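You operate a simulated robot arm through the tools that you are given. There is no shell and no other tool.

The job below is to be done with a simulated robot arm. You get a single attempt, and the scene is never put back.

Task
Clamp the long bar and dab glue over its top.
Fine: disc to TIGHT before dabbing; glue from the grey pot with the yellow dabber; dabber back, cover shut again; leave the short bar. Set down upright: yellow dabber. A coat counts when it lies all over at full strength: go over it till it gets no stronger.

It is judged by the outcome, as a careful person would: the job done as asked, and still so three seconds after it is handed in. It fails if anything else is knocked over, pushed out of place, dropped, spilled or broken. A push-on lid holds only when it is set on centred and level and pressed home; a screw cap is set on level and turned clockwise until tight.

Robot
A 6-joint arm with a two-finger parallel gripper, fixed in place. Base frame: the origin is at the foot of the arm, x ahead of it, y to its left, z up; the work surface is at about z = 900. Readings come in mm, degrees, newtons and seconds.
With the tool pointing down near the work surface it reaches from about 240 to 660 mm from the base axis. Its first joint turns from -66.0 to 66.0 degrees. Payload 2.9 kg.
Tool frame: the origin (TCP) lies between the finger pads and is the grasp point; the fingertips stand 30 mm ahead of it; z points along the fingers, y is the line along which they close. The gripper opens to 110 mm. The fingers are 20 mm wide and 10 mm thick; the gripper's body (48 by 112 mm) begins 55 mm behind the TCP.
Orientation is told as [roll, pitch, yaw] about the base's x, y, z axes, in that order, counted from this pose: with the fingers straight down and closing along the base's y, the tool's x points along the base's -x, its y along +y and its z along -z.

Tools
- The arm moves only by the tool play_rows. Its argument "rows" is a list that holds one entry, the list of rows, each a list of 7 numbers: the shift along the base's x, y, z in mm, then the turn, a rotation vector about the base's x, y, z in rad, then the closure, from 0 (fully open) to 1 (shut). In form: [[[x, y, z, wx, wy, wz, grip], ...]]. A call has 1 to 20 rows; each row is the pose to reach, as a shift and turn from the pose commanded when the call began. Each row takes 0.2 s and may step no farther than 50 mm and 8.6 degrees from the row before; otherwise, or with a gripper value out of range, the whole call is refused. A pose out of reach is approached as far as the arm can. The call stops where the force on the tool passes 40 N (or 10 N more than at its start, if that is more) or the arm is blocked; 0.2 s more then pass. Each finger travels about 108 mm/s and halts on what it meets, pressing with about 40 N; the grip force reading is that of the motor and also rises with nothing between the fingers. The clock runs only during rows and for 0.2 s after the last one: add rows that repeat a pose to give the fingers time. It gives the time, the measured TCP pose, the force on the tool (base axes), the opening and the grip force at its end, in the units of the frame above (readings bear some noise), with the torque about the TCP (base axes, N m) and any sound that the robot's microphone picked up.
- Cameras (640 x 400 px; columns grow to the right, rows downward): "scene" is fixed at [95, 441, 1396.1]; the picture's right is [-0.66, -0.75, 0.00], its down [-0.37, 0.33, -0.87] and it looks along [0.65, -0.57, -0.50] (base axes); focal length 282 px, centre (320, 200). "wrist" rides on the gripper at [72, 17, -103] in the tool frame; the picture's right is [-0.23, 0.97, 0.00], its down [-0.76, -0.18, -0.62] and it looks along [-0.61, -0.14, 0.78] (tool axes); focal length 222 px, centre (320, 200).
- snapshot(camera): a new picture of that camera. No time passes.
- locate(camera, pixels): there is no depth. For up to 12 entries [column, row, z] of the newest picture of that camera ("zoom" is the newest enlarged one), the place [x, y] in the base frame at which the ray of that pixel passes the height z, good to about 3 mm, but the place of the scene camera against the robot may be out by one fixed shift of up to 12 mm in any direction. No time passes.
- zoom(camera, box): a new picture of the part [left, top, right, bottom] of that camera's present view, enlarged. No time passes.
- finish_job(): hands the job in; it is judged then, once.

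Leave the gripper open and the arm clear of the work at the hand-in unless told otherwise.

The tools are called after "Call:" as name(argument=value, ...) on one line, values as JSON. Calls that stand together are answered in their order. play_rows: Moves the arm, as the interface text tells. Its arguments: {"type":"object","properties":{"rows":{"type":"array"}},"required":["rows"]} The other tools are called the same way: snapshot (camera) takes a picture; locate (camera, pixels) gives the place at which the rays of pixels pass given heights; zoom (camera, box) takes an enlarged picture of a part of a camera's view; finish_job () hands the job in.

At the start:

```text
time_s: 0.0
tcp_pos: [364.3, 88.4, 1224.6]
ee_rot: [0.0, 0.0, 0.0]
ft_force: [0.9, 0.6, -0.8]
torque: [0.01, 0.0, -0.01]
finger_gap: 110.0
grasp_force: 0.0
```

scene: 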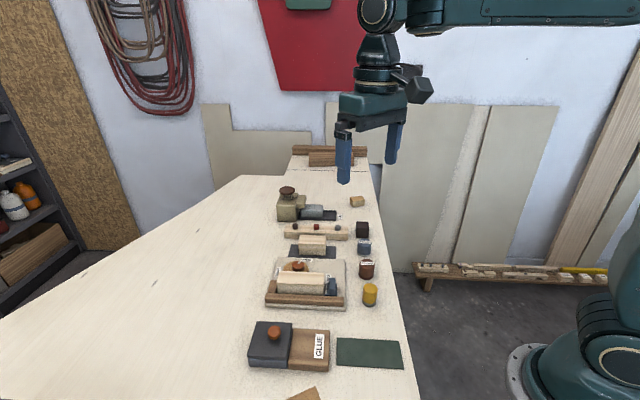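
wrist: 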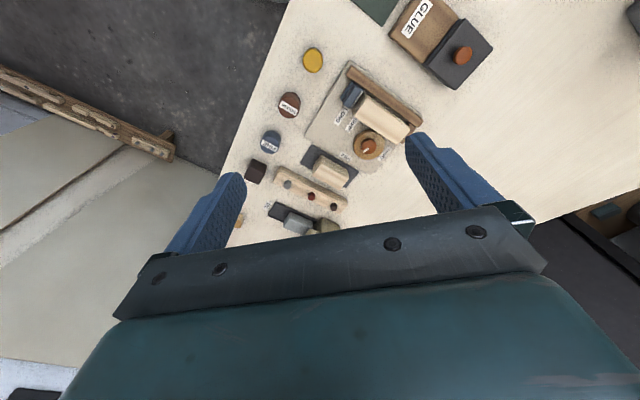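

I'll look closely at the bench first: the clamp with the long bar sits near scene pixel (305, 285), and the GLUE pot near (290, 345). I'm zooming in on those from both cameras.

Call:
zoom(camera="scene", box=[230, 240, 420, 390])

Call:
zoom(camera="scene", box=[250, 170, 410, 280])

Call:
zoom(camera="wrist", box=[240, 0, 500, 240])

```text
2.67 times, centred on (325, 315) of scene
```

zoom: 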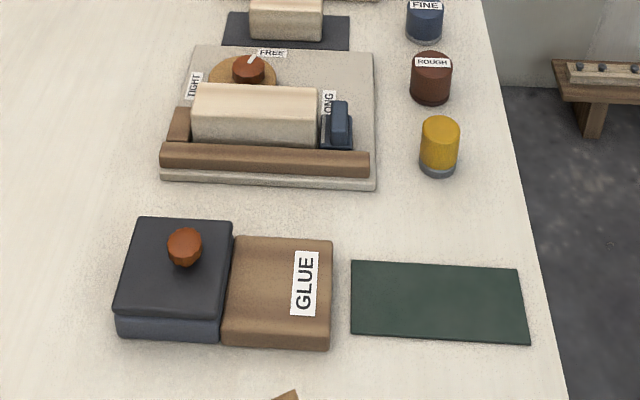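

```text
3.64 times, centred on (330, 225) of scene
```

zoom: 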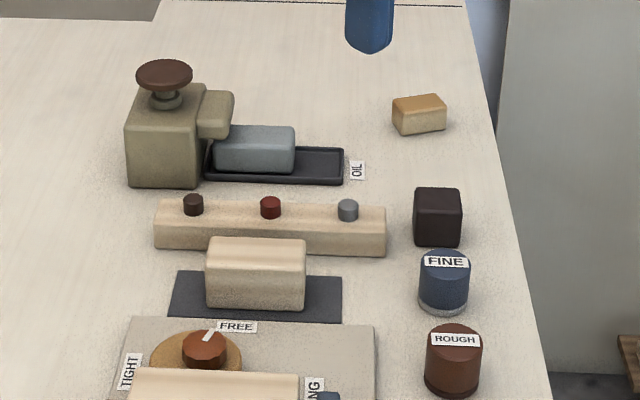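

```text
1.67 times, centred on (370, 120) of wrist
```

zoom: 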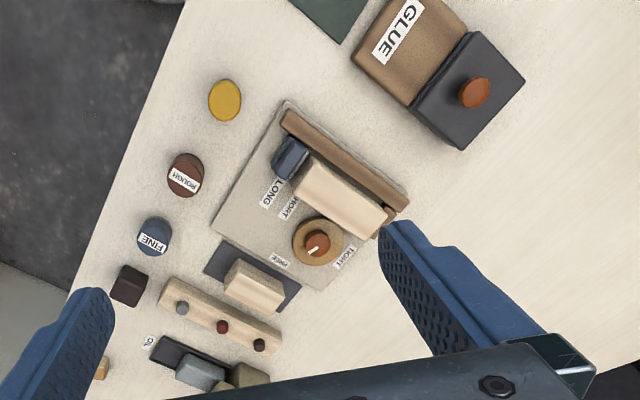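

The long bar already lies in the fixture, with the disc's pointer at FREE. I'm locating the main items in the wrist picture before moving in for a better look.

Call:
locate(camera="wrist", pixels=[[313, 60, 945], [289, 105, 945], [270, 142, 945], [463, 56, 980], [438, 40, 940], [385, 5, 900], [368, 147, 940], [380, 118, 940], [352, 95, 940], [330, 165, 930]])

Call:
locate(camera="scene", pixels=[[370, 287, 945], [366, 263, 945], [364, 243, 945], [274, 331, 980], [312, 343, 940], [370, 353, 900], [299, 266, 940], [300, 276, 940], [331, 286, 940], [312, 240, 930]])

```text
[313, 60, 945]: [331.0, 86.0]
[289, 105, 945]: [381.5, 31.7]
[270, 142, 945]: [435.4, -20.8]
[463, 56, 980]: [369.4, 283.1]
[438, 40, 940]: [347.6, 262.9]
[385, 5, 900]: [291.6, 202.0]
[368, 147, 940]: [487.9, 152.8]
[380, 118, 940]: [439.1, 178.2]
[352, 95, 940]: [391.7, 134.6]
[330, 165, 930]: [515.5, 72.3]
```

```text
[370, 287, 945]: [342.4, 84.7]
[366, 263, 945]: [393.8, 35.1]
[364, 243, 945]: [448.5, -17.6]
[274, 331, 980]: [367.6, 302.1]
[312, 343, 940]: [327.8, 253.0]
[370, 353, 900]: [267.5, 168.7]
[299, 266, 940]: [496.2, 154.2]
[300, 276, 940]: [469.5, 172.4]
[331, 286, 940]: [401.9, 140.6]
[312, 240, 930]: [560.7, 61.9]
```

Next I move the gripper back and to the left at a safe height, so the wrist camera looks on the fixture and the glue pot.

Call:
play_rows(rows=[[[-26, 26, -13, 0, 0, 0, 0], [-52, 52, -26, 0, 0, 0, 0], [-78, 78, -39, 0, 0, 0, 0], [-90, 102, -52, 0, 0, 0, 0], [-90, 102, -65, 0, 0, 0, 0], [-90, 102, -65, 0, 0, 0, 0]]])

Call:
snapshot(camera="wrist")

Call:
zoom(camera="wrist", box=[200, 80, 440, 230])

Call:
zoom(camera="wrist", box=[260, 0, 500, 150])

```text
time_s: 1.4
tcp_pos: [274.2, 191.1, 1158.1]
ee_rot: [0.0, 0.1, 0.1]
ft_force: [-1.7, -0.6, 0.8]
torque: [0.01, 0.01, -0.02]
finger_gap: 109.9
grasp_force: 0.1
```

```text
taken
```

wrist: 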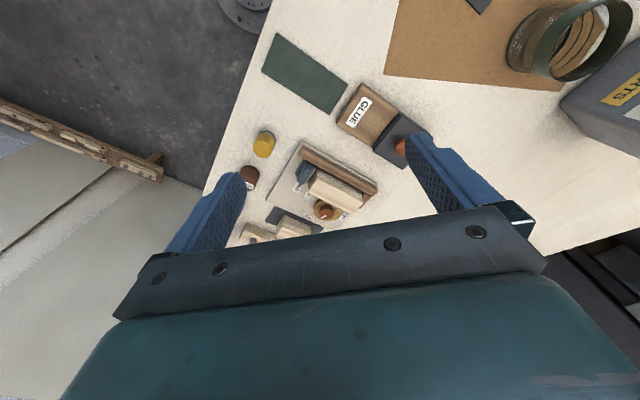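

```text
2.67 times, centred on (320, 155) of wrist
```

zoom: 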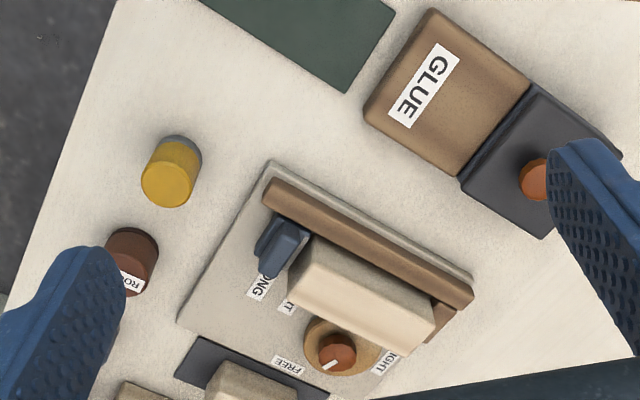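

```text
2.67 times, centred on (380, 75) of wrist
```

zoom: 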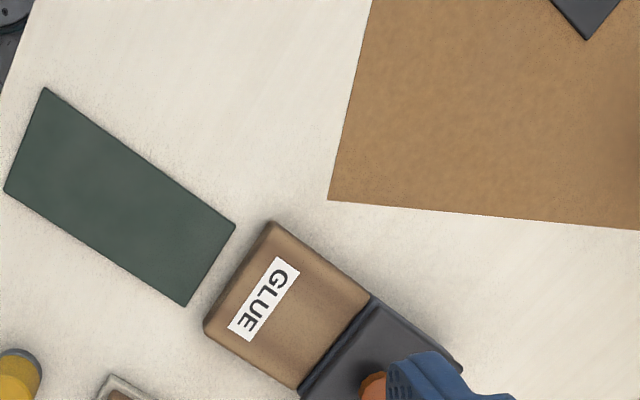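

I'll place the camera almost straight above the fixture for a precise top view, keeping fingertips at about z = 1060.

Call:
play_rows(rows=[[[45, -9, -10, 0, 0, 0, 0], [90, -18, -20, 0, 0, 0, 0], [135, -27, -30, 0, 0, 0, 0], [180, -36, -45, 0, 0, 0, 0], [220, -46, -60, 0, 0, 0, 0], [220, -46, -60, 0, 0, 0, 0]]])

Call:
snapshot(camera="wrist")

Call:
zoom(camera="wrist", box=[200, 0, 440, 150])

```text
time_s: 2.8
tcp_pos: [495.3, 144.9, 1096.5]
ee_rot: [0.0, 0.1, 0.0]
ft_force: [-0.5, 0.1, 0.3]
torque: [0.0, -0.02, 0.01]
finger_gap: 110.0
grasp_force: 0.1
```

```text
taken
```

wrist: 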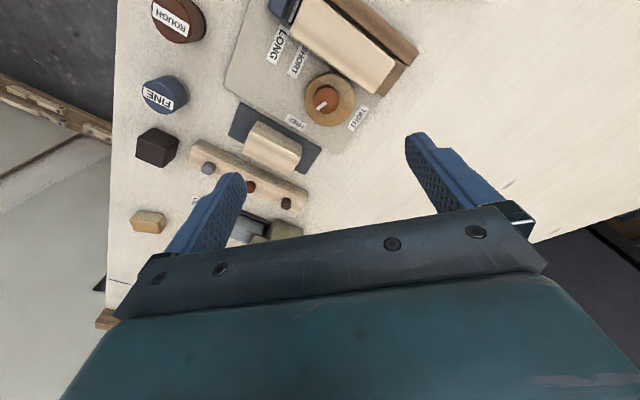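

```text
2.67 times, centred on (320, 75) of wrist
```

zoom: 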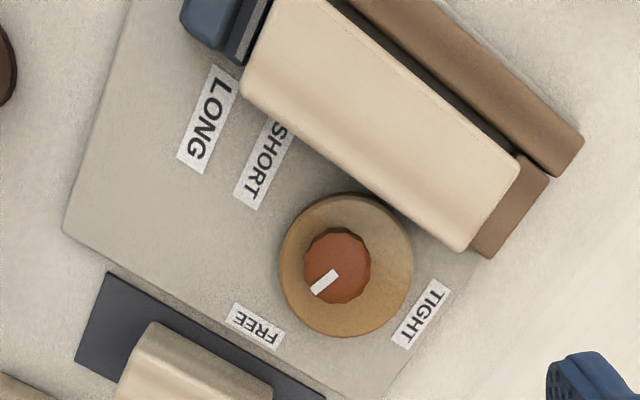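

I see the disc with its knob at wrist pixel ~(326,100), mark pointing to FREE, TIGHT to the right. I want the stop and the bar's other end in view, so I shift the camera back 80 mm.

Call:
play_rows(rows=[[[-40, 0, 0, 0, 0, 0, 0], [-80, 0, 0, 0, 0, 0, 0], [-80, 0, 0, 0, 0, 0, 0]]])

Call:
snapshot(camera="wrist")

Call:
zoom(camera="wrist", box=[200, 20, 440, 170])

Call:
zoom(camera="wrist", box=[260, 60, 420, 160])

```text
time_s: 3.6
tcp_pos: [413.2, 143.6, 1098.8]
ee_rot: [-0.1, 0.0, -0.1]
ft_force: [-0.5, -0.6, -1.0]
torque: [0.01, -0.01, 0.04]
finger_gap: 110.0
grasp_force: 0.1
```

```text
taken
```

wrist: 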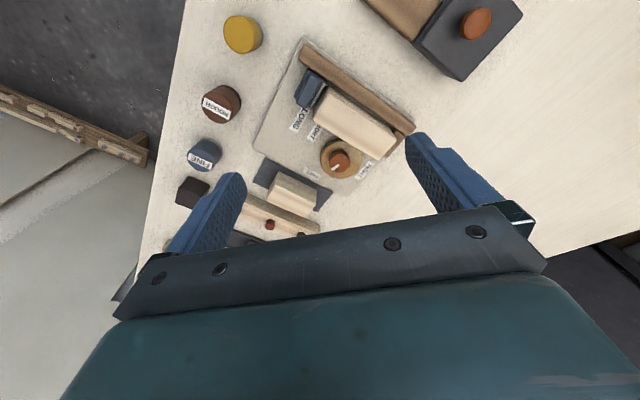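

```text
2.67 times, centred on (320, 95) of wrist
```

zoom: 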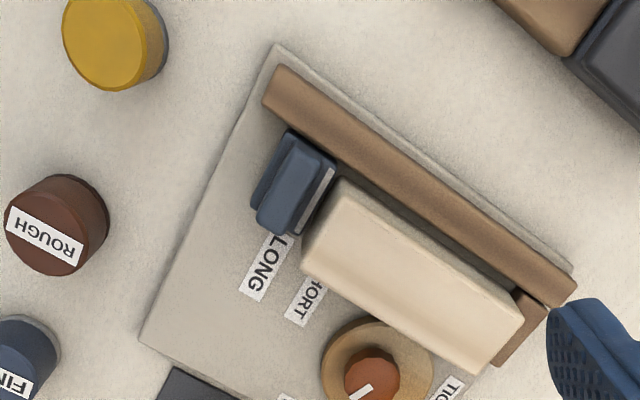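

```text
4.00 times, centred on (340, 110) of wrist
```

zoom: 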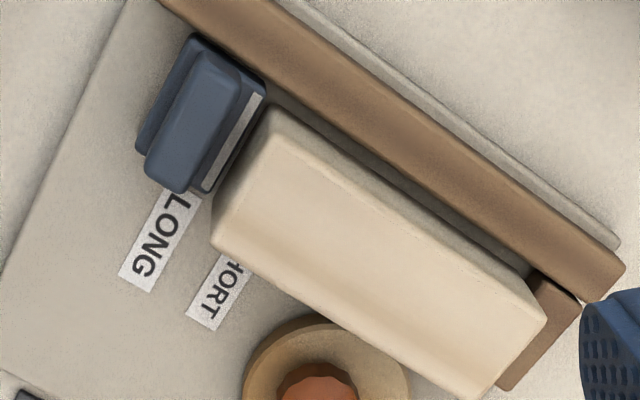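

The stop stands at LONG with its white line, and the bar sits between stop and end block, slightly off the fence. I'll record rays of the key points here for working out heights: knob, disc, bar corners, dabber, pot knob.

Call:
locate(camera="wrist", pixels=[[339.5, 160.6, 900], [339.5, 160.6, 950], [239, 33, 900], [239, 33, 950], [476, 24, 900], [476, 24, 950], [327, 87.5, 940], [314.5, 117.5, 940], [396.5, 138.5, 940], [384, 160, 940], [330, 92, 940], [304, 73, 920]])

Call:
zoom(camera="wrist", box=[380, 0, 540, 100])

Call:
zoom(camera="wrist", box=[180, 0, 340, 100])

```text
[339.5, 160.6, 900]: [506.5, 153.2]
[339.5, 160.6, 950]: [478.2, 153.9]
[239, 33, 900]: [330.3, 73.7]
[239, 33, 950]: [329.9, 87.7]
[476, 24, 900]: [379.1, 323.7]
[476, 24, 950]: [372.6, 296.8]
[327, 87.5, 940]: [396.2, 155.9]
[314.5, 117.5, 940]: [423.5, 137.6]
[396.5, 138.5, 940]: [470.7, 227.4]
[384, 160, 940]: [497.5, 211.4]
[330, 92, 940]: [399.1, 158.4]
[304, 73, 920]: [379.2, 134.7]
```

```text
4.00 times, centred on (460, 50) of wrist
```

zoom: 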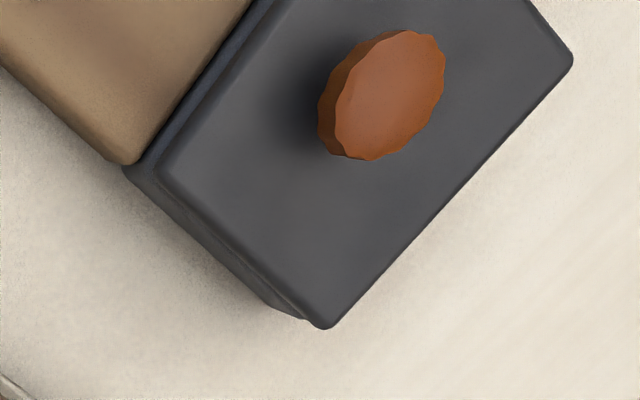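

```text
4.00 times, centred on (260, 50) of wrist
```

zoom: 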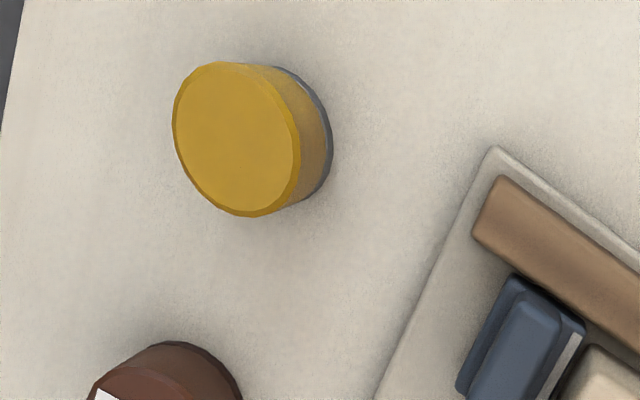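

To understand how the pot's cover works (hinge, slide or lift-off), I'm enlarging it in the scene view.

Call:
zoom(camera="scene", box=[240, 310, 340, 380])

Call:
zoom(camera="scene", box=[255, 250, 355, 315])

Call:
zoom(camera="scene", box=[230, 300, 430, 400])

```text
5.71 times, centred on (290, 345) of scene
```

zoom: 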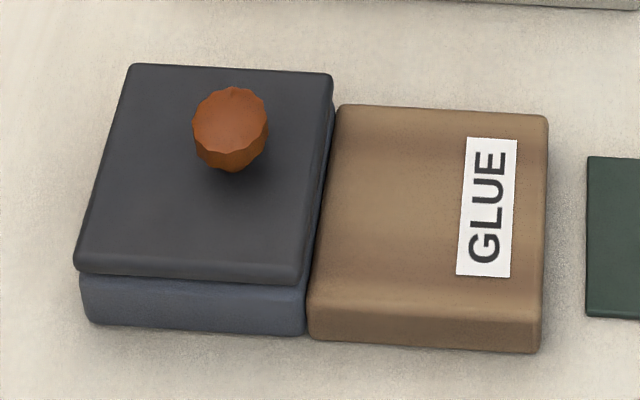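

```text
6.15 times, centred on (305, 282) of scene
```

zoom: 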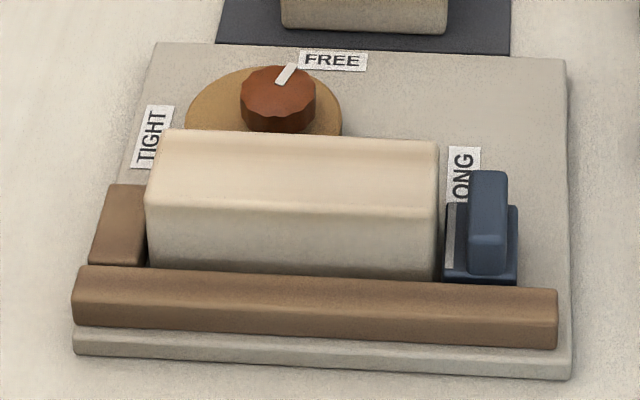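

```text
3.20 times, centred on (330, 350) of scene
```

zoom: 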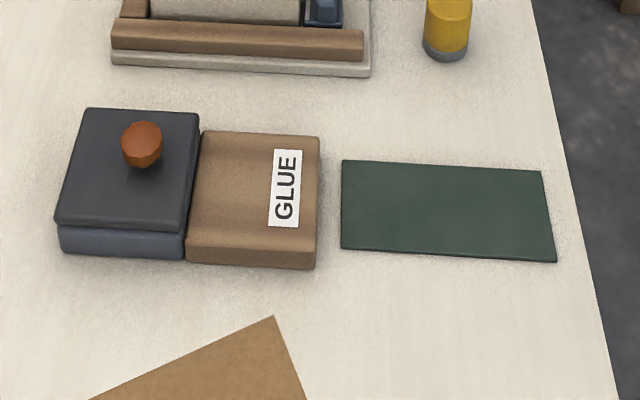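

It looks like a flat cover on the grey pot, flush with the brown rest beside it, so it probably slides onto the rest by its knob. Clamping comes first; I go to a closer, almost vertical view over the disc to get its centre and heights.

Call:
play_rows(rows=[[[45, 0, -5, 0, 0, 0, 0], [90, 0, -15, 0, 0, 0, 0], [130, 0, -30, 0, 0, 0, 0], [145, 0, -50, 0, 0, 0, 0], [145, 0, -50, 0, 0, 0, 0]]])

Call:
snapshot(camera="wrist")

Call:
zoom(camera="wrist", box=[240, 0, 400, 100])

Call:
snapshot(camera="scene")

```text
time_s: 4.8
tcp_pos: [559.2, 143.4, 1050.4]
ee_rot: [-0.1, 0.1, 0.0]
ft_force: [0.9, 0.3, 0.1]
torque: [0.01, 0.0, 0.01]
finger_gap: 110.1
grasp_force: 0.2
```

```text
taken
```

wrist: 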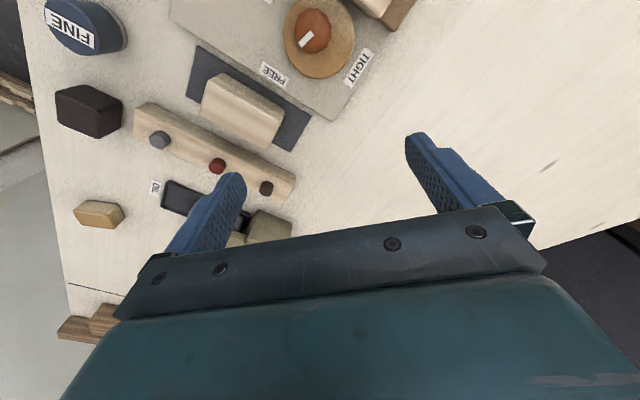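

```text
4.00 times, centred on (320, 50) of wrist
```

zoom: 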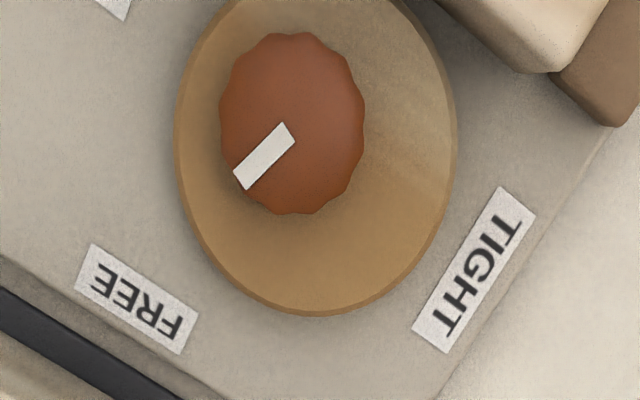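

```text
taken
```

scene: 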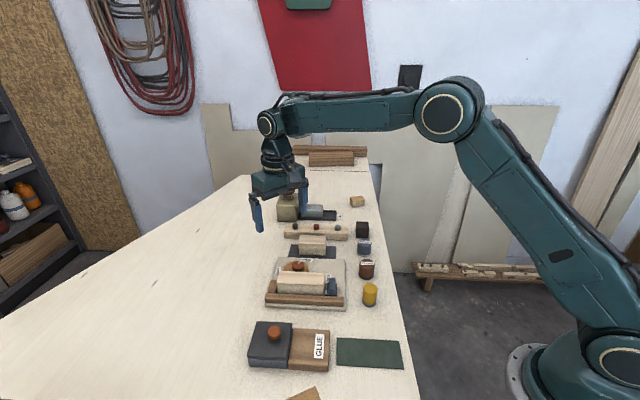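

Knob top centre at wrist pixel (313, 31), mark from (312, 33) to (301, 45). FREE label centred at (274, 75), TIGHT at (358, 67). I locate these.

Call:
locate(camera="wrist", pixels=[[313, 30.7, 925], [313, 30.7, 940], [311.7, 33.5, 930], [301, 45, 930], [274.2, 74.7, 908], [358.5, 67.2, 908], [319, 36, 915], [295, 30.7, 930], [331, 30.7, 930], [386, 17, 940], [336, 121, 905], [225, 95, 935]])

```text
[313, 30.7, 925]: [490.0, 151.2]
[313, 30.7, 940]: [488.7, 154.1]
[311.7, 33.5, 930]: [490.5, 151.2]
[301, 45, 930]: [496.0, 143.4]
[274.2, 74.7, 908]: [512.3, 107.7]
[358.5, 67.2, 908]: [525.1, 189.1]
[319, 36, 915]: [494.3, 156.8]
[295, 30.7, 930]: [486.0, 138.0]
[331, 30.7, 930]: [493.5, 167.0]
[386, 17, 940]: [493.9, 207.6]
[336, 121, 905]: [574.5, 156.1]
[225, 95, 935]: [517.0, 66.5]
```

Putting the views together, the knob's top is at about (489.5, 152.8, 932), ~30 mm wide. FREE lies at about −60° and TIGHT at about +45°, so the disc turns roughly 100° counter-clockwise. I go over the knob with yaw −50° (fingers closing along the bar), opening ~58 mm, and stop high at z = 1000 to check.

Call:
play_rows(rows=[[[-12, 1.4, 0, 0, 0, -0.145, 0.1], [-24, 2.8, 0, 0, 0, -0.291, 0.2], [-36, 4.2, 0, 0, 0, -0.436, 0.3], [-48, 5.6, 0, 0, 0, -0.582, 0.4], [-60, 7, 0, 0, 0, -0.727, 0.47], [-69.8, 8.4, -15, 0, 0, -0.8727, 0.47], [-69.8, 8.4, -40, 0, 0, -0.8727, 0.47], [-69.8, 8.4, -50, 0, 0, -0.8727, 0.47], [-69.8, 8.4, -50, 0, 0, -0.8727, 0.47]]])

Call:
snapshot(camera="wrist")

Call:
zoom(camera="wrist", box=[200, 60, 440, 210])

Call:
zoom(camera="scene", box=[240, 190, 400, 310])

```text
time_s: 6.8
tcp_pos: [487.8, 152.4, 998.7]
ee_rot: [0.0, 0.0, -50.0]
ft_force: [0.4, -0.7, 0.5]
torque: [-0.01, -0.01, 0.0]
finger_gap: 58.2
grasp_force: 0.0
```

```text
taken
```

wrist: 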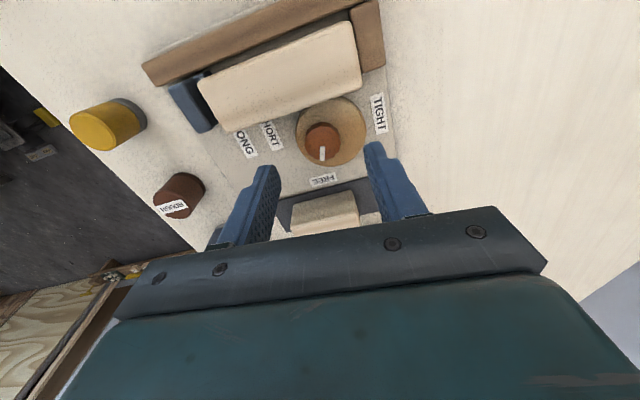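

```text
2.67 times, centred on (320, 135) of wrist
```

zoom: 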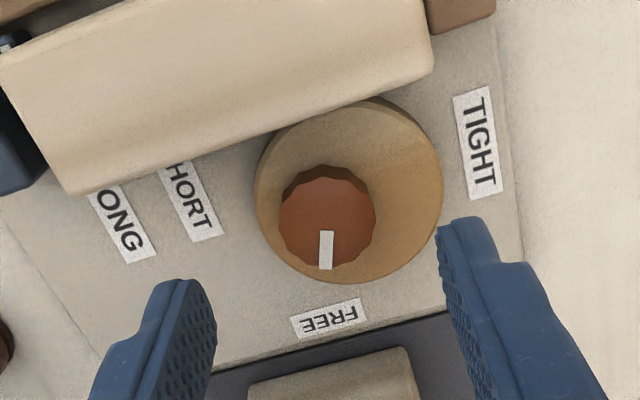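

```text
3.33 times, centred on (320, 250) of scene
```

zoom: 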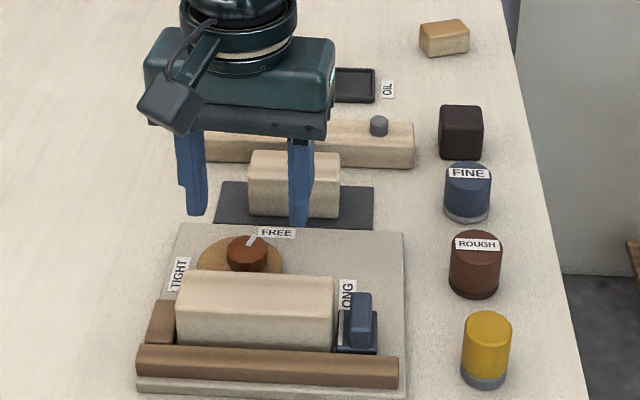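

The knob is between the finger lines at wrist pixel (323, 142). I check its position at height 932 from this view, along with the label and bar points.

Call:
locate(camera="wrist", pixels=[[323, 141.7, 925], [323, 141.7, 932], [322, 153.5, 932], [323.5, 180, 907], [378.5, 114.5, 907], [331, 131, 916], [362, 84, 940], [228, 131, 940], [199, 82, 940], [355, 24, 940]])

```text
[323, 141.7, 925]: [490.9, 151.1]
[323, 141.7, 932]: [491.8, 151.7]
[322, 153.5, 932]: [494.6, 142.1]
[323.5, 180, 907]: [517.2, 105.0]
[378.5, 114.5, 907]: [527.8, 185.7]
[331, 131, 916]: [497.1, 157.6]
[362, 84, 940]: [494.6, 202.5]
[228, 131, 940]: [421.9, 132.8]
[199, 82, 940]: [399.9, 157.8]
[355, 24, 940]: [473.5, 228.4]
```

Centre confirmed at about (490.5, 152.3). Now I descend so the fingertips reach z ≈ 919 beside the knob, still open, watching the force.

Call:
play_rows(rows=[[[1, -0.5, -20, 0, 0, 0, 0.49], [1, -0.5, -35, 0, 0, 0, 0.49], [1, -0.5, -45, 0, 0, 0, 0.49], [1, -0.5, -50.6, 0, 0, 0, 0.49], [1, -0.5, -50.6, 0, 0, 0, 0.49]]])

Call:
snapshot(camera="wrist")

Call:
zoom(camera="scene", box=[250, 220, 350, 290])

```text
time_s: 8.1
tcp_pos: [491.8, 154.6, 952.8]
ee_rot: [0.5, -0.2, -49.8]
ft_force: [-0.5, -0.3, 2.5]
torque: [0.07, -0.03, 0.02]
finger_gap: 55.7
grasp_force: 0.0
stopped in row 5: the force on the tool passed its limit at 42 N (the readings are from after the stop); the commanded pose is now the measured one
```

```text
taken
```

wrist: 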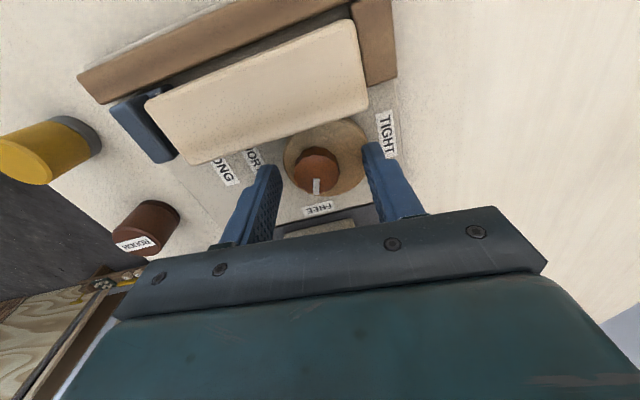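

```text
5.71 times, centred on (300, 255) of scene
```

zoom: 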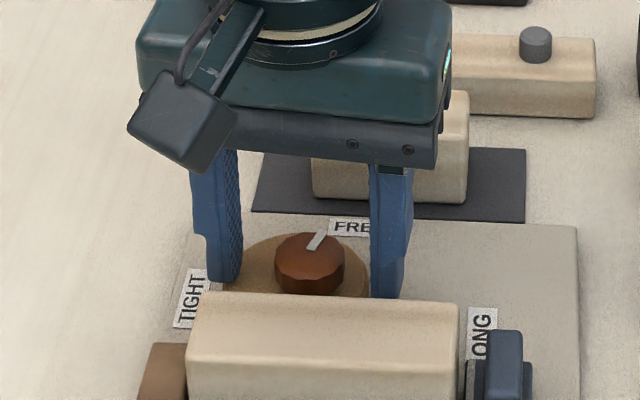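

The fingertips touched the disc's top at z ≈ 922 (42 N stop, now relaxed). I lift 2 mm, re-centre, and close on the knob.

Call:
play_rows(rows=[[[-0.7, -1.2, 2, 0, 0, 0, 0.49], [-1.3, -2.1, 2, 0, 0, 0, 0.49], [-1.3, -2.1, 2, 0, 0, 0, 0.75], [-1.3, -2.1, 2, 0, 0, 0, 0.8], [-1.3, -2.1, 2, 0, 0, 0, 0.8], [-1.3, -2.1, 2, 0, 0, 0, 0.8]]])

Call:
zoom(camera="wrist", box=[240, 100, 400, 220])

Call:
zoom(camera="scene", box=[250, 220, 350, 290])

```text
time_s: 9.4
tcp_pos: [490.6, 153.6, 952.8]
ee_rot: [0.6, -0.2, -49.9]
ft_force: [4.5, 5.0, -3.6]
torque: [-0.17, -0.03, 0.05]
finger_gap: 27.7
grasp_force: 45.0
```

```text
3.33 times, centred on (320, 160) of wrist
```

zoom: 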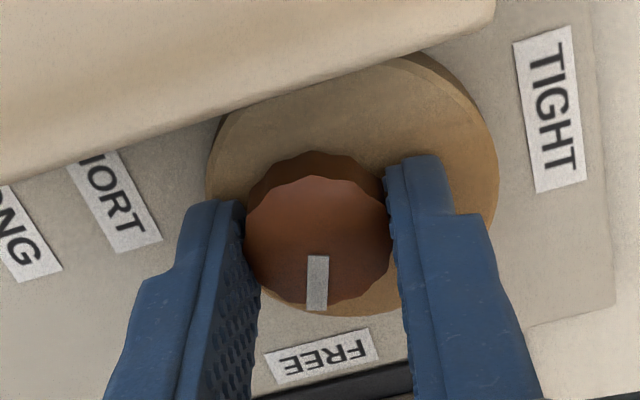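

```text
5.71 times, centred on (300, 255) of scene
```

zoom: 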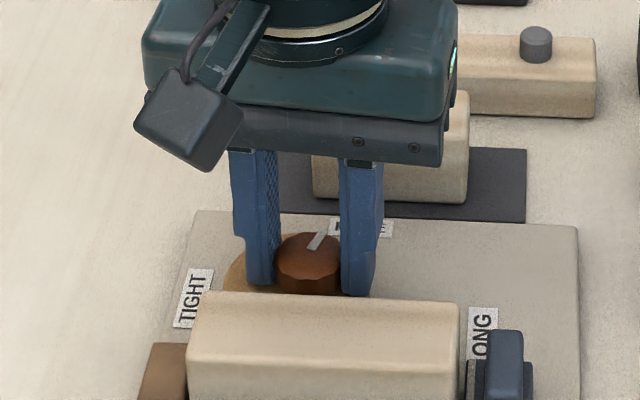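

The knob is held (gap 27.7 mm). A ~6.7 N side force says I should sit a millimetre toward (+,+). Now I turn counter-clockwise 50° first and read the torque.

Call:
play_rows(rows=[[[0.7, 0.8, 0, 0, 0, 0.0, 0.8], [0.7, 0.8, 0, 0, 0, 0.12, 0.8], [0.7, 0.8, 0, 0, 0, 0.24, 0.8], [0.7, 0.8, 0, 0, 0, 0.36, 0.8], [0.7, 0.8, 0, 0, 0, 0.48, 0.8], [0.7, 0.8, 0, 0, 0, 0.6, 0.8], [0.7, 0.8, 0, 0, 0, 0.72, 0.8], [0.7, 0.8, 0, 0, 0, 0.84, 0.8], [0.7, 0.8, 0, 0, 0, 0.84, 0.8]]])

Call:
snapshot(camera="wrist")

Call:
zoom(camera="wrist", box=[240, 80, 400, 200])

Call:
zoom(camera="scene", box=[250, 230, 350, 310])

```text
time_s: 11.4
tcp_pos: [491.4, 154.3, 953.8]
ee_rot: [0.6, -0.2, -1.6]
ft_force: [16.0, 9.0, -18.6]
torque: [-0.08, 0.24, -0.03]
finger_gap: 27.6
grasp_force: 45.2
```

```text
taken
```

wrist: 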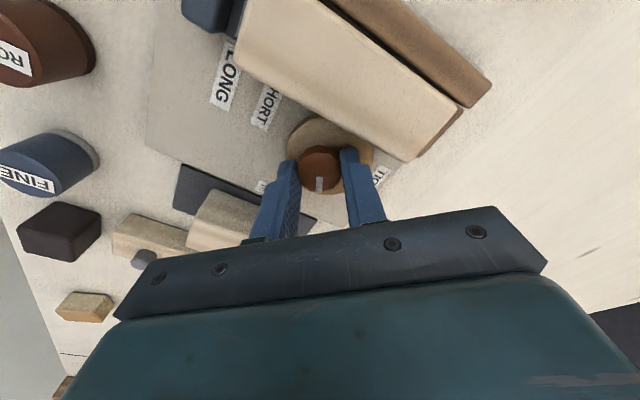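

```text
3.33 times, centred on (320, 140) of wrist
```

zoom: 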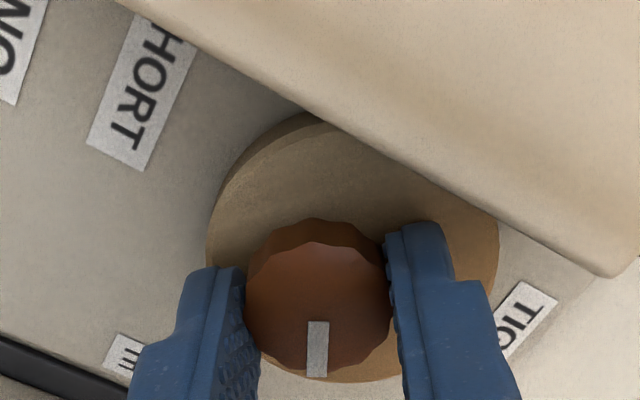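

```text
5.00 times, centred on (300, 270) of scene
```

zoom: 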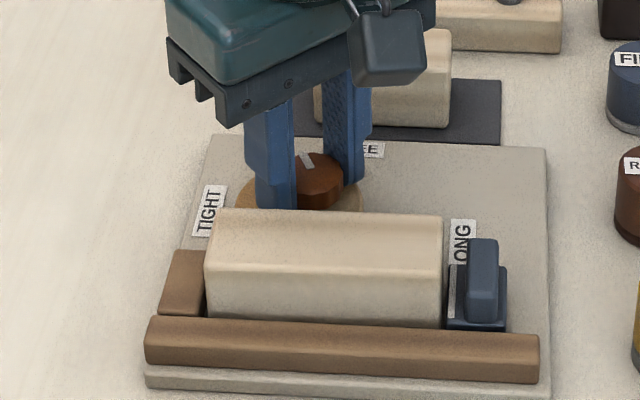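

The knob follows well; the mark is about half-way. I relieve the side load (+1.5 in x, +0.8 in y, −1 in z) and turn another 28°.

Call:
play_rows(rows=[[[1.5, 0.8, -1, 0, 0, 0.0, 0.8], [1.5, 0.8, -1, 0, 0, 0.1, 0.8], [1.5, 0.8, -1, 0, 0, 0.2, 0.8], [1.5, 0.8, -1, 0, 0, 0.3, 0.8], [1.5, 0.8, -1, 0, 0, 0.4, 0.8], [1.5, 0.8, -1, 0, 0, 0.5, 0.8], [1.5, 0.8, -1, 0, 0, 0.5, 0.8]]])

```text
time_s: 13.1
tcp_pos: [491.5, 153.6, 953.3]
ee_rot: [0.5, 0.0, 27.1]
ft_force: [-10.7, 5.4, 11.7]
torque: [-0.5, 1.08, -0.01]
finger_gap: 27.8
grasp_force: 45.2
```

The turn is at +27° with modest loads. I ease x back 0.8 mm and z up 0.4 mm, and turn another 24°.

Call:
play_rows(rows=[[[-0.8, 0.3, 0.5, 0, 0, 0.0, 0.8], [-0.8, 0.3, 0.5, 0, 0, 0.1, 0.8], [-0.8, 0.3, 0.5, 0, 0, 0.2, 0.8], [-0.8, 0.3, 0.5, 0, 0, 0.3, 0.8], [-0.8, 0.3, 0.5, 0, 0, 0.42, 0.8], [-0.8, 0.3, 0.5, 0, 0, 0.42, 0.8]]])

Call:
snapshot(camera="wrist")

Call:
zoom(camera="wrist", box=[240, 60, 400, 200])

Call:
zoom(camera="scene", box=[250, 230, 350, 310])

```text
time_s: 14.4
tcp_pos: [490.8, 153.8, 954.3]
ee_rot: [0.5, -0.2, 51.0]
ft_force: [-9.1, 9.8, 5.1]
torque: [0.45, -0.38, 0.02]
finger_gap: 27.6
grasp_force: 44.7
```

```text
taken
```

wrist: 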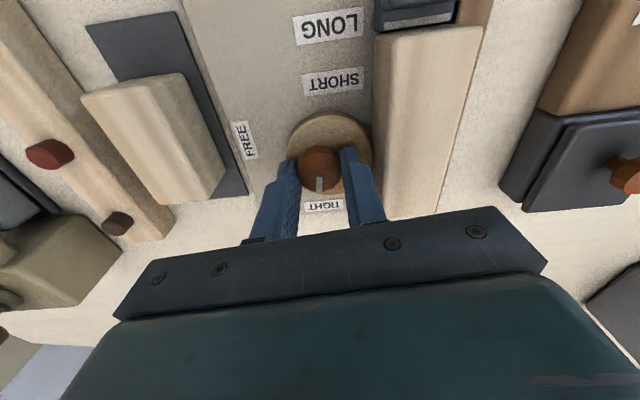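

```text
2.86 times, centred on (320, 130) of wrist
```

zoom: 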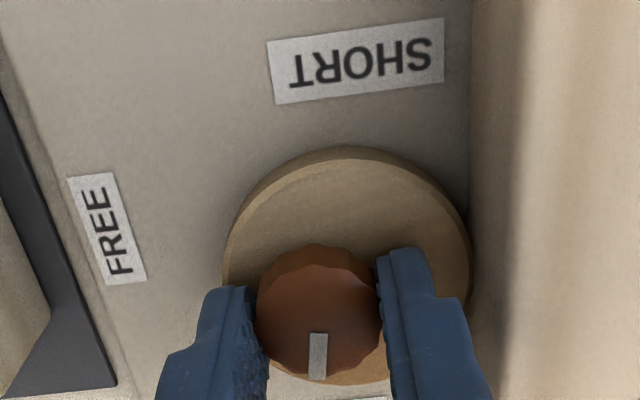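

```text
5.00 times, centred on (300, 270) of scene
```

zoom: 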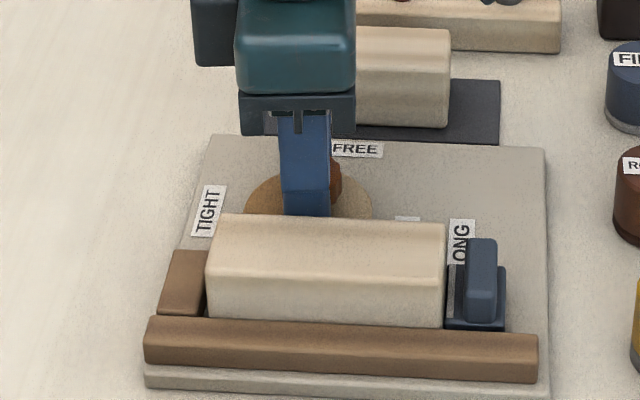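

The mark now points at TIGHT after a 101° turn. I open a little (the bar is next to one finger), lift straight up, and inspect the clamp from above.

Call:
play_rows(rows=[[[0, 0, 0, 0, 0, 0, 0.68], [0, 0, 0, 0, 0, 0, 0.67], [0, 0, 20, 0, 0, 0, 0.67], [0, 0, 60, 0, 0, 0, 0.67], [0, 0, 100, 0, 0, 0, 0.67], [0, 0, 100, 0, 0, 0, 0.67]]])

Call:
snapshot(camera="wrist")

Call:
zoom(camera="wrist", box=[240, 40, 400, 180])

Call:
zoom(camera="scene", box=[255, 250, 355, 315])

```text
time_s: 15.8
tcp_pos: [491.1, 152.1, 1053.4]
ee_rot: [0.5, -0.2, 50.9]
ft_force: [-0.6, -0.3, -0.3]
torque: [0.0, -0.01, -0.01]
finger_gap: 36.4
grasp_force: 0.0
```

```text
taken
```

wrist: 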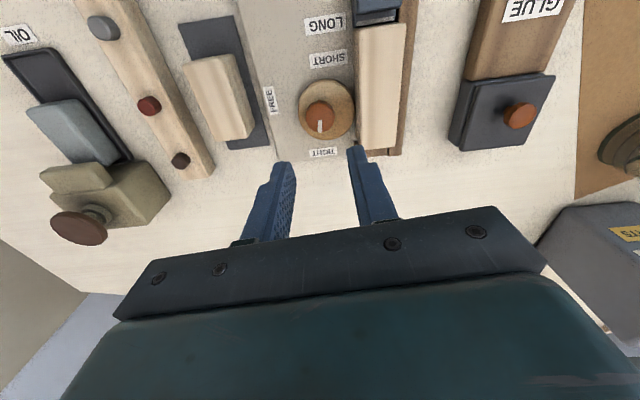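

```text
2.86 times, centred on (320, 110) of wrist
```

zoom: 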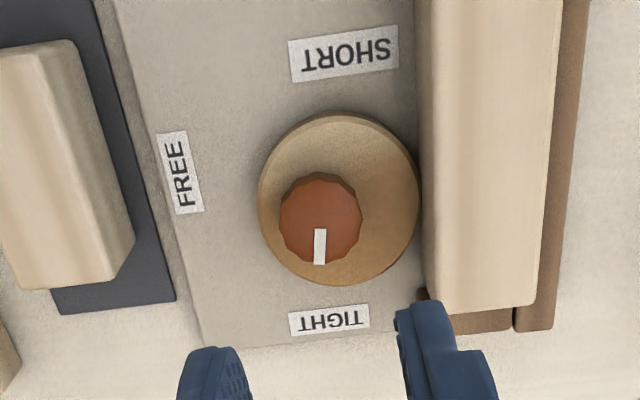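

```text
6.15 times, centred on (305, 282) of scene
```

zoom: 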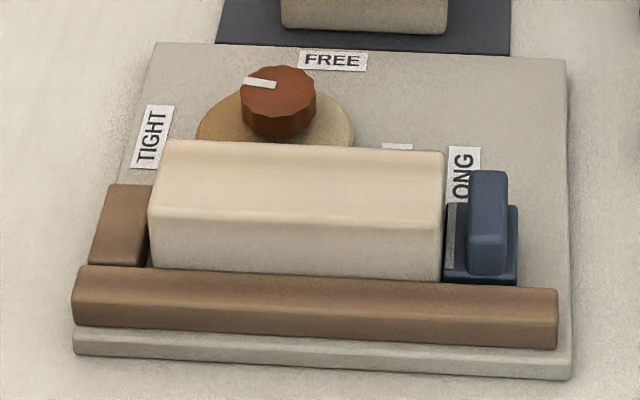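

The disc has pushed the bar over to the fence. I check whether the mark's direction really matches TIGHT, by locating the knob centre, mark ends and label centres.

Call:
locate(camera="wrist", pixels=[[352, 116.3, 937], [352, 120.2, 937], [351.8, 132.4, 937], [355.2, 152, 907], [303.4, 100.2, 907], [359, 111, 920]])

Call:
zoom(camera="wrist", box=[300, 80, 380, 170])

```text
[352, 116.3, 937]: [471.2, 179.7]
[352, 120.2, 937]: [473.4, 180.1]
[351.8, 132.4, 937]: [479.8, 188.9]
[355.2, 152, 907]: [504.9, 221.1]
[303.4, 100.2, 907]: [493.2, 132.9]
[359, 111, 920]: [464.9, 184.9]
```

```text
4.44 times, centred on (340, 125) of wrist
```

zoom: 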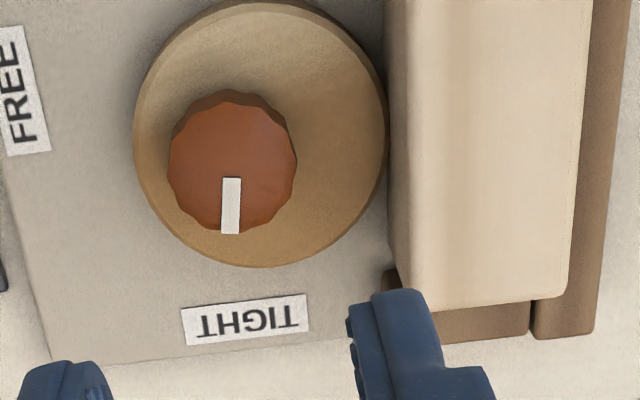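

I mis-converted the zoomed columns; the knob is at column 320, so I repeat with the right pixels.

Call:
locate(camera="wrist", pixels=[[320.2, 116, 937], [320, 120.5, 937], [319.75, 132.7, 937], [323.3, 152, 907], [271.3, 100.2, 907], [326.3, 110, 920], [335.5, 95, 920]])

```text
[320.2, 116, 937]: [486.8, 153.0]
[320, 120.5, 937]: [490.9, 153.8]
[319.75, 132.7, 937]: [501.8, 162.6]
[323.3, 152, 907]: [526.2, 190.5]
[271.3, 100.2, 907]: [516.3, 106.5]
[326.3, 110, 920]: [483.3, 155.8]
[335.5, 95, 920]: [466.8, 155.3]
```

The mark is at about 39–41° and TIGHT at about 42–47°, so a few degrees may be missing. I go back down on the knob, grip it and turn a further 6° while reading the torque.

Call:
play_rows(rows=[[[0, 0, -40, 0, 0, 0, 0.67], [0, 0, -80, 0, 0, 0, 0.67], [0, 0, -95, 0, 0, 0, 0.67], [0, 0, -100, 0, 0, 0, 0.67], [0, 0, -100, 0, 0, 0, 0.8], [0, 0, -100, 0, 0, 0, 0.8], [0, 0, -100, 0, 0, 0, 0.8], [0, 0, -100, 0, 0, 0.05, 0.8], [0, 0, -100, 0, 0, 0.105, 0.8], [0, 0, -100, 0, 0, 0.105, 0.8]]])

Call:
snapshot(camera="wrist")

Call:
zoom(camera="wrist", box=[240, 100, 400, 200])

```text
time_s: 18.1
tcp_pos: [491.6, 154.4, 952.9]
ee_rot: [0.6, -0.1, 57.1]
ft_force: [-15.2, 6.9, 1.3]
torque: [0.61, -0.36, -0.02]
finger_gap: 27.5
grasp_force: 45.4
```

```text
taken
```

wrist: 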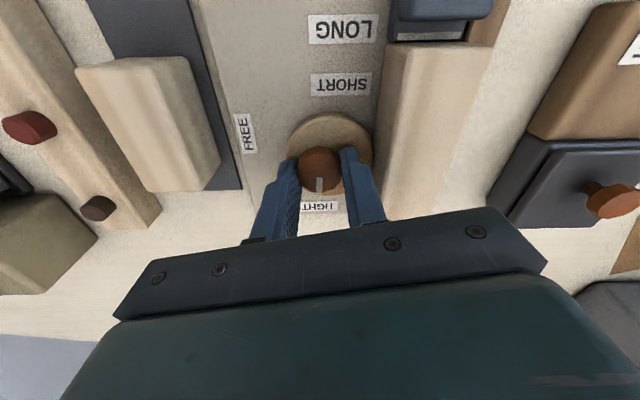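

```text
4.00 times, centred on (320, 150) of wrist
```

zoom: 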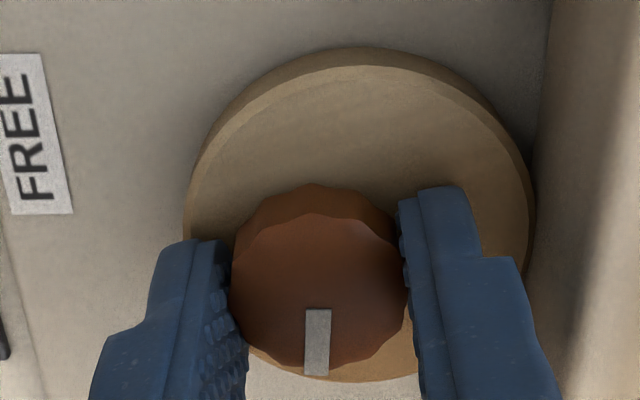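

The turn went on smoothly to +57° with no hard stop. I release and lift again to check the mark against TIGHT.

Call:
play_rows(rows=[[[0, 0, 0, 0, 0, 0, 0.68], [0, 0, 0, 0, 0, 0, 0.67], [0, 0, 20, 0, 0, 0, 0.67], [0, 0, 60, 0, 0, 0, 0.67], [0, 0, 100, 0, 0, 0, 0.67], [0, 0, 100, 0, 0, 0, 0.67]]])

Call:
snapshot(camera="wrist")

Call:
zoom(camera="wrist", box=[256, 70, 384, 150])

Call:
zoom(camera="scene", box=[265, 250, 345, 300])

```text
time_s: 19.4
tcp_pos: [491.7, 153.3, 1055.9]
ee_rot: [0.6, -0.1, 56.9]
ft_force: [0.5, -0.3, 0.4]
torque: [0.05, -0.02, 0.02]
finger_gap: 36.2
grasp_force: 0.0
```

```text
taken
```

wrist: 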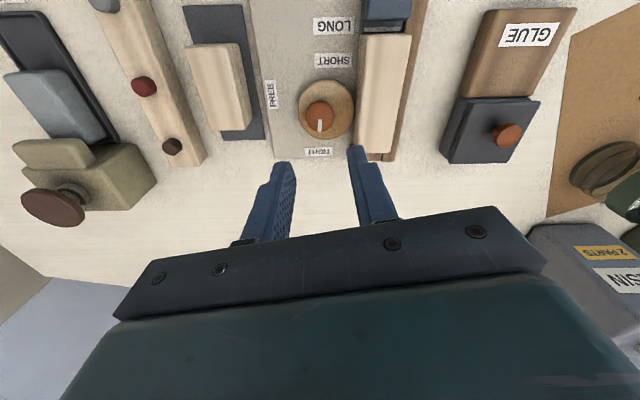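

```text
5.00 times, centred on (320, 110) of wrist
```

zoom: 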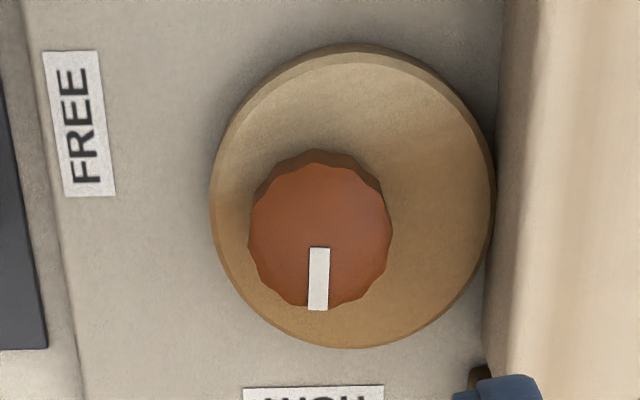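

```text
8.00 times, centred on (305, 275) of scene
```

zoom: 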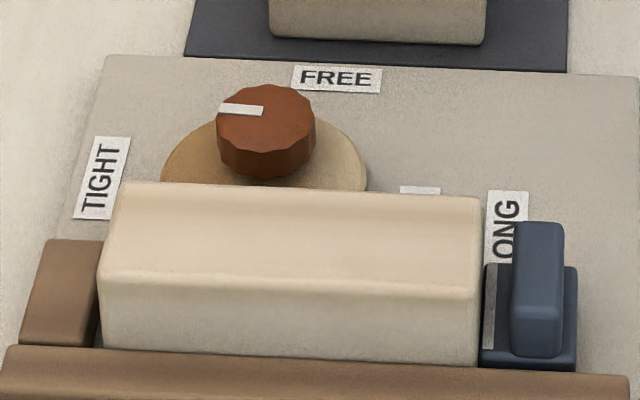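

I locate the mark and the TIGHT label in both views to compare directions.

Call:
locate(camera="scene", pixels=[[298.1, 264.75, 937], [297.75, 263.75, 937], [292.4, 263.4, 937], [277.75, 272.25, 907], [307.1, 259.9, 907]])

Call:
locate(camera="wrist", pixels=[[320, 117, 937], [319.8, 119.7, 937], [319.4, 132, 937], [319, 152, 907], [272, 94.6, 907]])

```text
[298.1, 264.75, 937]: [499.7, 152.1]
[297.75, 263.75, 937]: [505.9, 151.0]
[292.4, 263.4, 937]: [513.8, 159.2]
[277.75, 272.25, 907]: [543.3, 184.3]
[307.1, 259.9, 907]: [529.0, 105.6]
```

```text
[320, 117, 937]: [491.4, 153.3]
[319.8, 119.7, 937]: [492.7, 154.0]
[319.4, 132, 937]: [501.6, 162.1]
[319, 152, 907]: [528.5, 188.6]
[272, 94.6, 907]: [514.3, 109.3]
```

The mark lines up with TIGHT (mark ≈ 42°, label ≈ 43.6° in the wrist view), and the bar lies on the fence, so the clamping is done. Next is the glue pot: I carry the camera above it at the same height.

Call:
play_rows(rows=[[[-18, 35, 0, 0, 0, 0, 0.67], [-36, 70, 0, 0, 0, 0, 0.67], [-54, 105, 0, 0, 0, 0, 0.67], [-72, 140, 0, 0, 0, 0, 0.67], [-88, 172, 0, 0, 0, 0, 0.67], [-88, 172, 0, 0, 0, 0, 0.67]]])

Call:
snapshot(camera="wrist")

Call:
zoom(camera="wrist", box=[240, 0, 400, 100])

```text
time_s: 20.9
tcp_pos: [406.0, 325.4, 1053.3]
ee_rot: [0.4, -0.1, 57.0]
ft_force: [-0.4, -0.2, 0.4]
torque: [0.02, 0.0, 0.0]
finger_gap: 36.6
grasp_force: 0.0
```

```text
taken
```

wrist: 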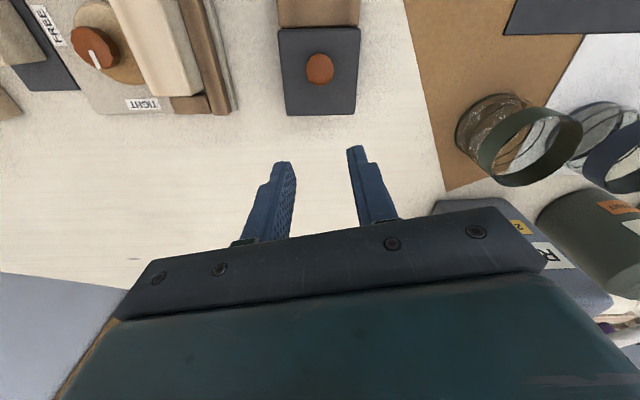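

```text
4.00 times, centred on (320, 50) of wrist
```

zoom: 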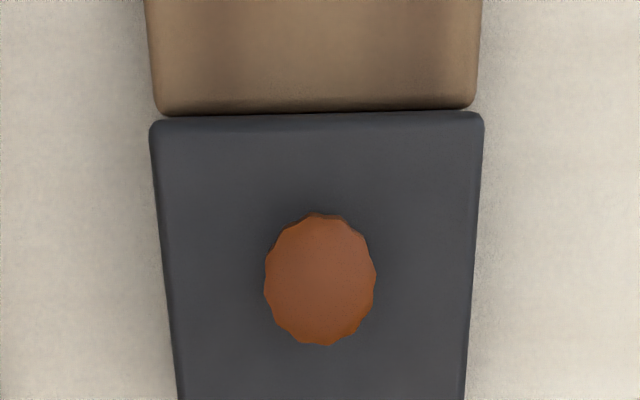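

The pot lines up with the fixture (axis about 44°): cover knob at pixel (319.5, 69.5), the brown rest on the side toward the robot. I locate these points, then take a second view for heights.

Call:
locate(camera="wrist", pixels=[[319.5, 69.5, 950], [319.5, 69.5, 980], [278.75, 31.25, 940], [360, 29.5, 940], [287, 114, 940], [355, 113, 940], [281, 28, 940], [359, 26, 940]])

Call:
play_rows(rows=[[[-30, -30, 0, 0, 0, 0, 0.67], [-60, -60, 0, 0, 0, 0, 0.67], [-70, -70, 0, 0, 0, 0, 0.67], [-70, -70, 0, 0, 0, 0, 0.67]]])

Call:
snapshot(camera="wrist")

Call:
zoom(camera="wrist", box=[200, 50, 440, 200])

```text
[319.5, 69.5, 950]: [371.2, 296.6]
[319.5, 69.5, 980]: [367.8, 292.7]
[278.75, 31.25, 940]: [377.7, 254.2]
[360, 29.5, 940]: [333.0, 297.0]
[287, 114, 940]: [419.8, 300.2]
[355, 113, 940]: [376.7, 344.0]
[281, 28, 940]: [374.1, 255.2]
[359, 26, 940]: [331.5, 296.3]
```

```text
time_s: 21.9
tcp_pos: [334.3, 256.1, 1054.8]
ee_rot: [0.5, -0.1, 57.1]
ft_force: [-0.4, 0.0, 0.5]
torque: [0.01, -0.03, 0.01]
finger_gap: 36.4
grasp_force: 0.1
```

```text
taken
```

wrist: 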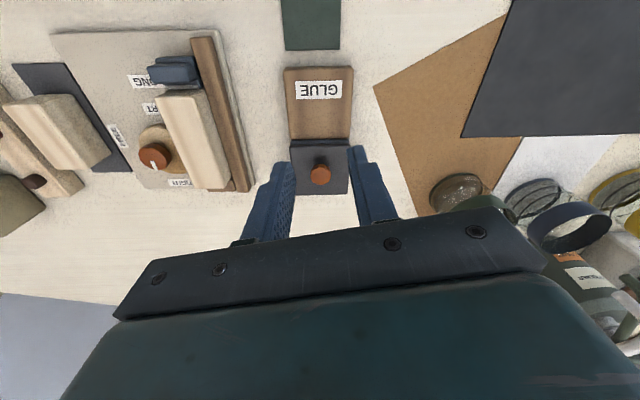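

```text
2.67 times, centred on (320, 125) of wrist
```

zoom: 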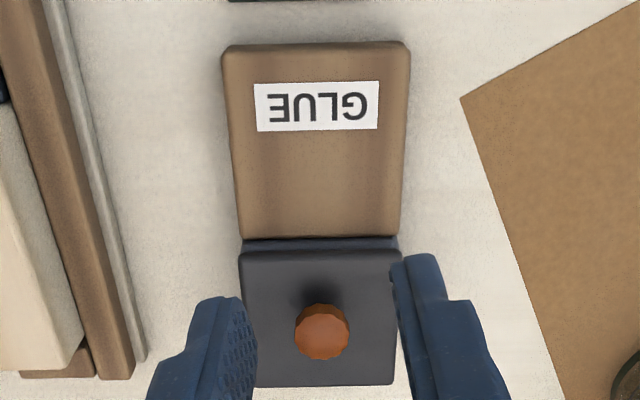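

Second view: knob top at (320.7, 174.5), cover's near edge at row ~144, brown rest's top corners at (285, 67), (353, 66), (289, 139), (349, 138.5).

Call:
locate(camera="wrist", pixels=[[320.7, 174.5, 950], [320.7, 174.5, 980], [290, 144.5, 940], [351.1, 143.75, 940], [290, 144.5, 950], [284.75, 66.9, 930], [353.4, 66.1, 930], [289.25, 139.25, 930], [348.9, 138.5, 930], [354, 187, 940]])

```text
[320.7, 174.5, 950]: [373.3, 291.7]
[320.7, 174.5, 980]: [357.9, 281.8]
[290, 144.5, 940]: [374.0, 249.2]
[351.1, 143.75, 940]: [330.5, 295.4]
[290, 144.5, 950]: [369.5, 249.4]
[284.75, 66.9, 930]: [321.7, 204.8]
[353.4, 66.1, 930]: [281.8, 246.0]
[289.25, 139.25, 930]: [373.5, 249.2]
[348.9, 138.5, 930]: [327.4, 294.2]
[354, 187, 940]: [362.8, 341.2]
```

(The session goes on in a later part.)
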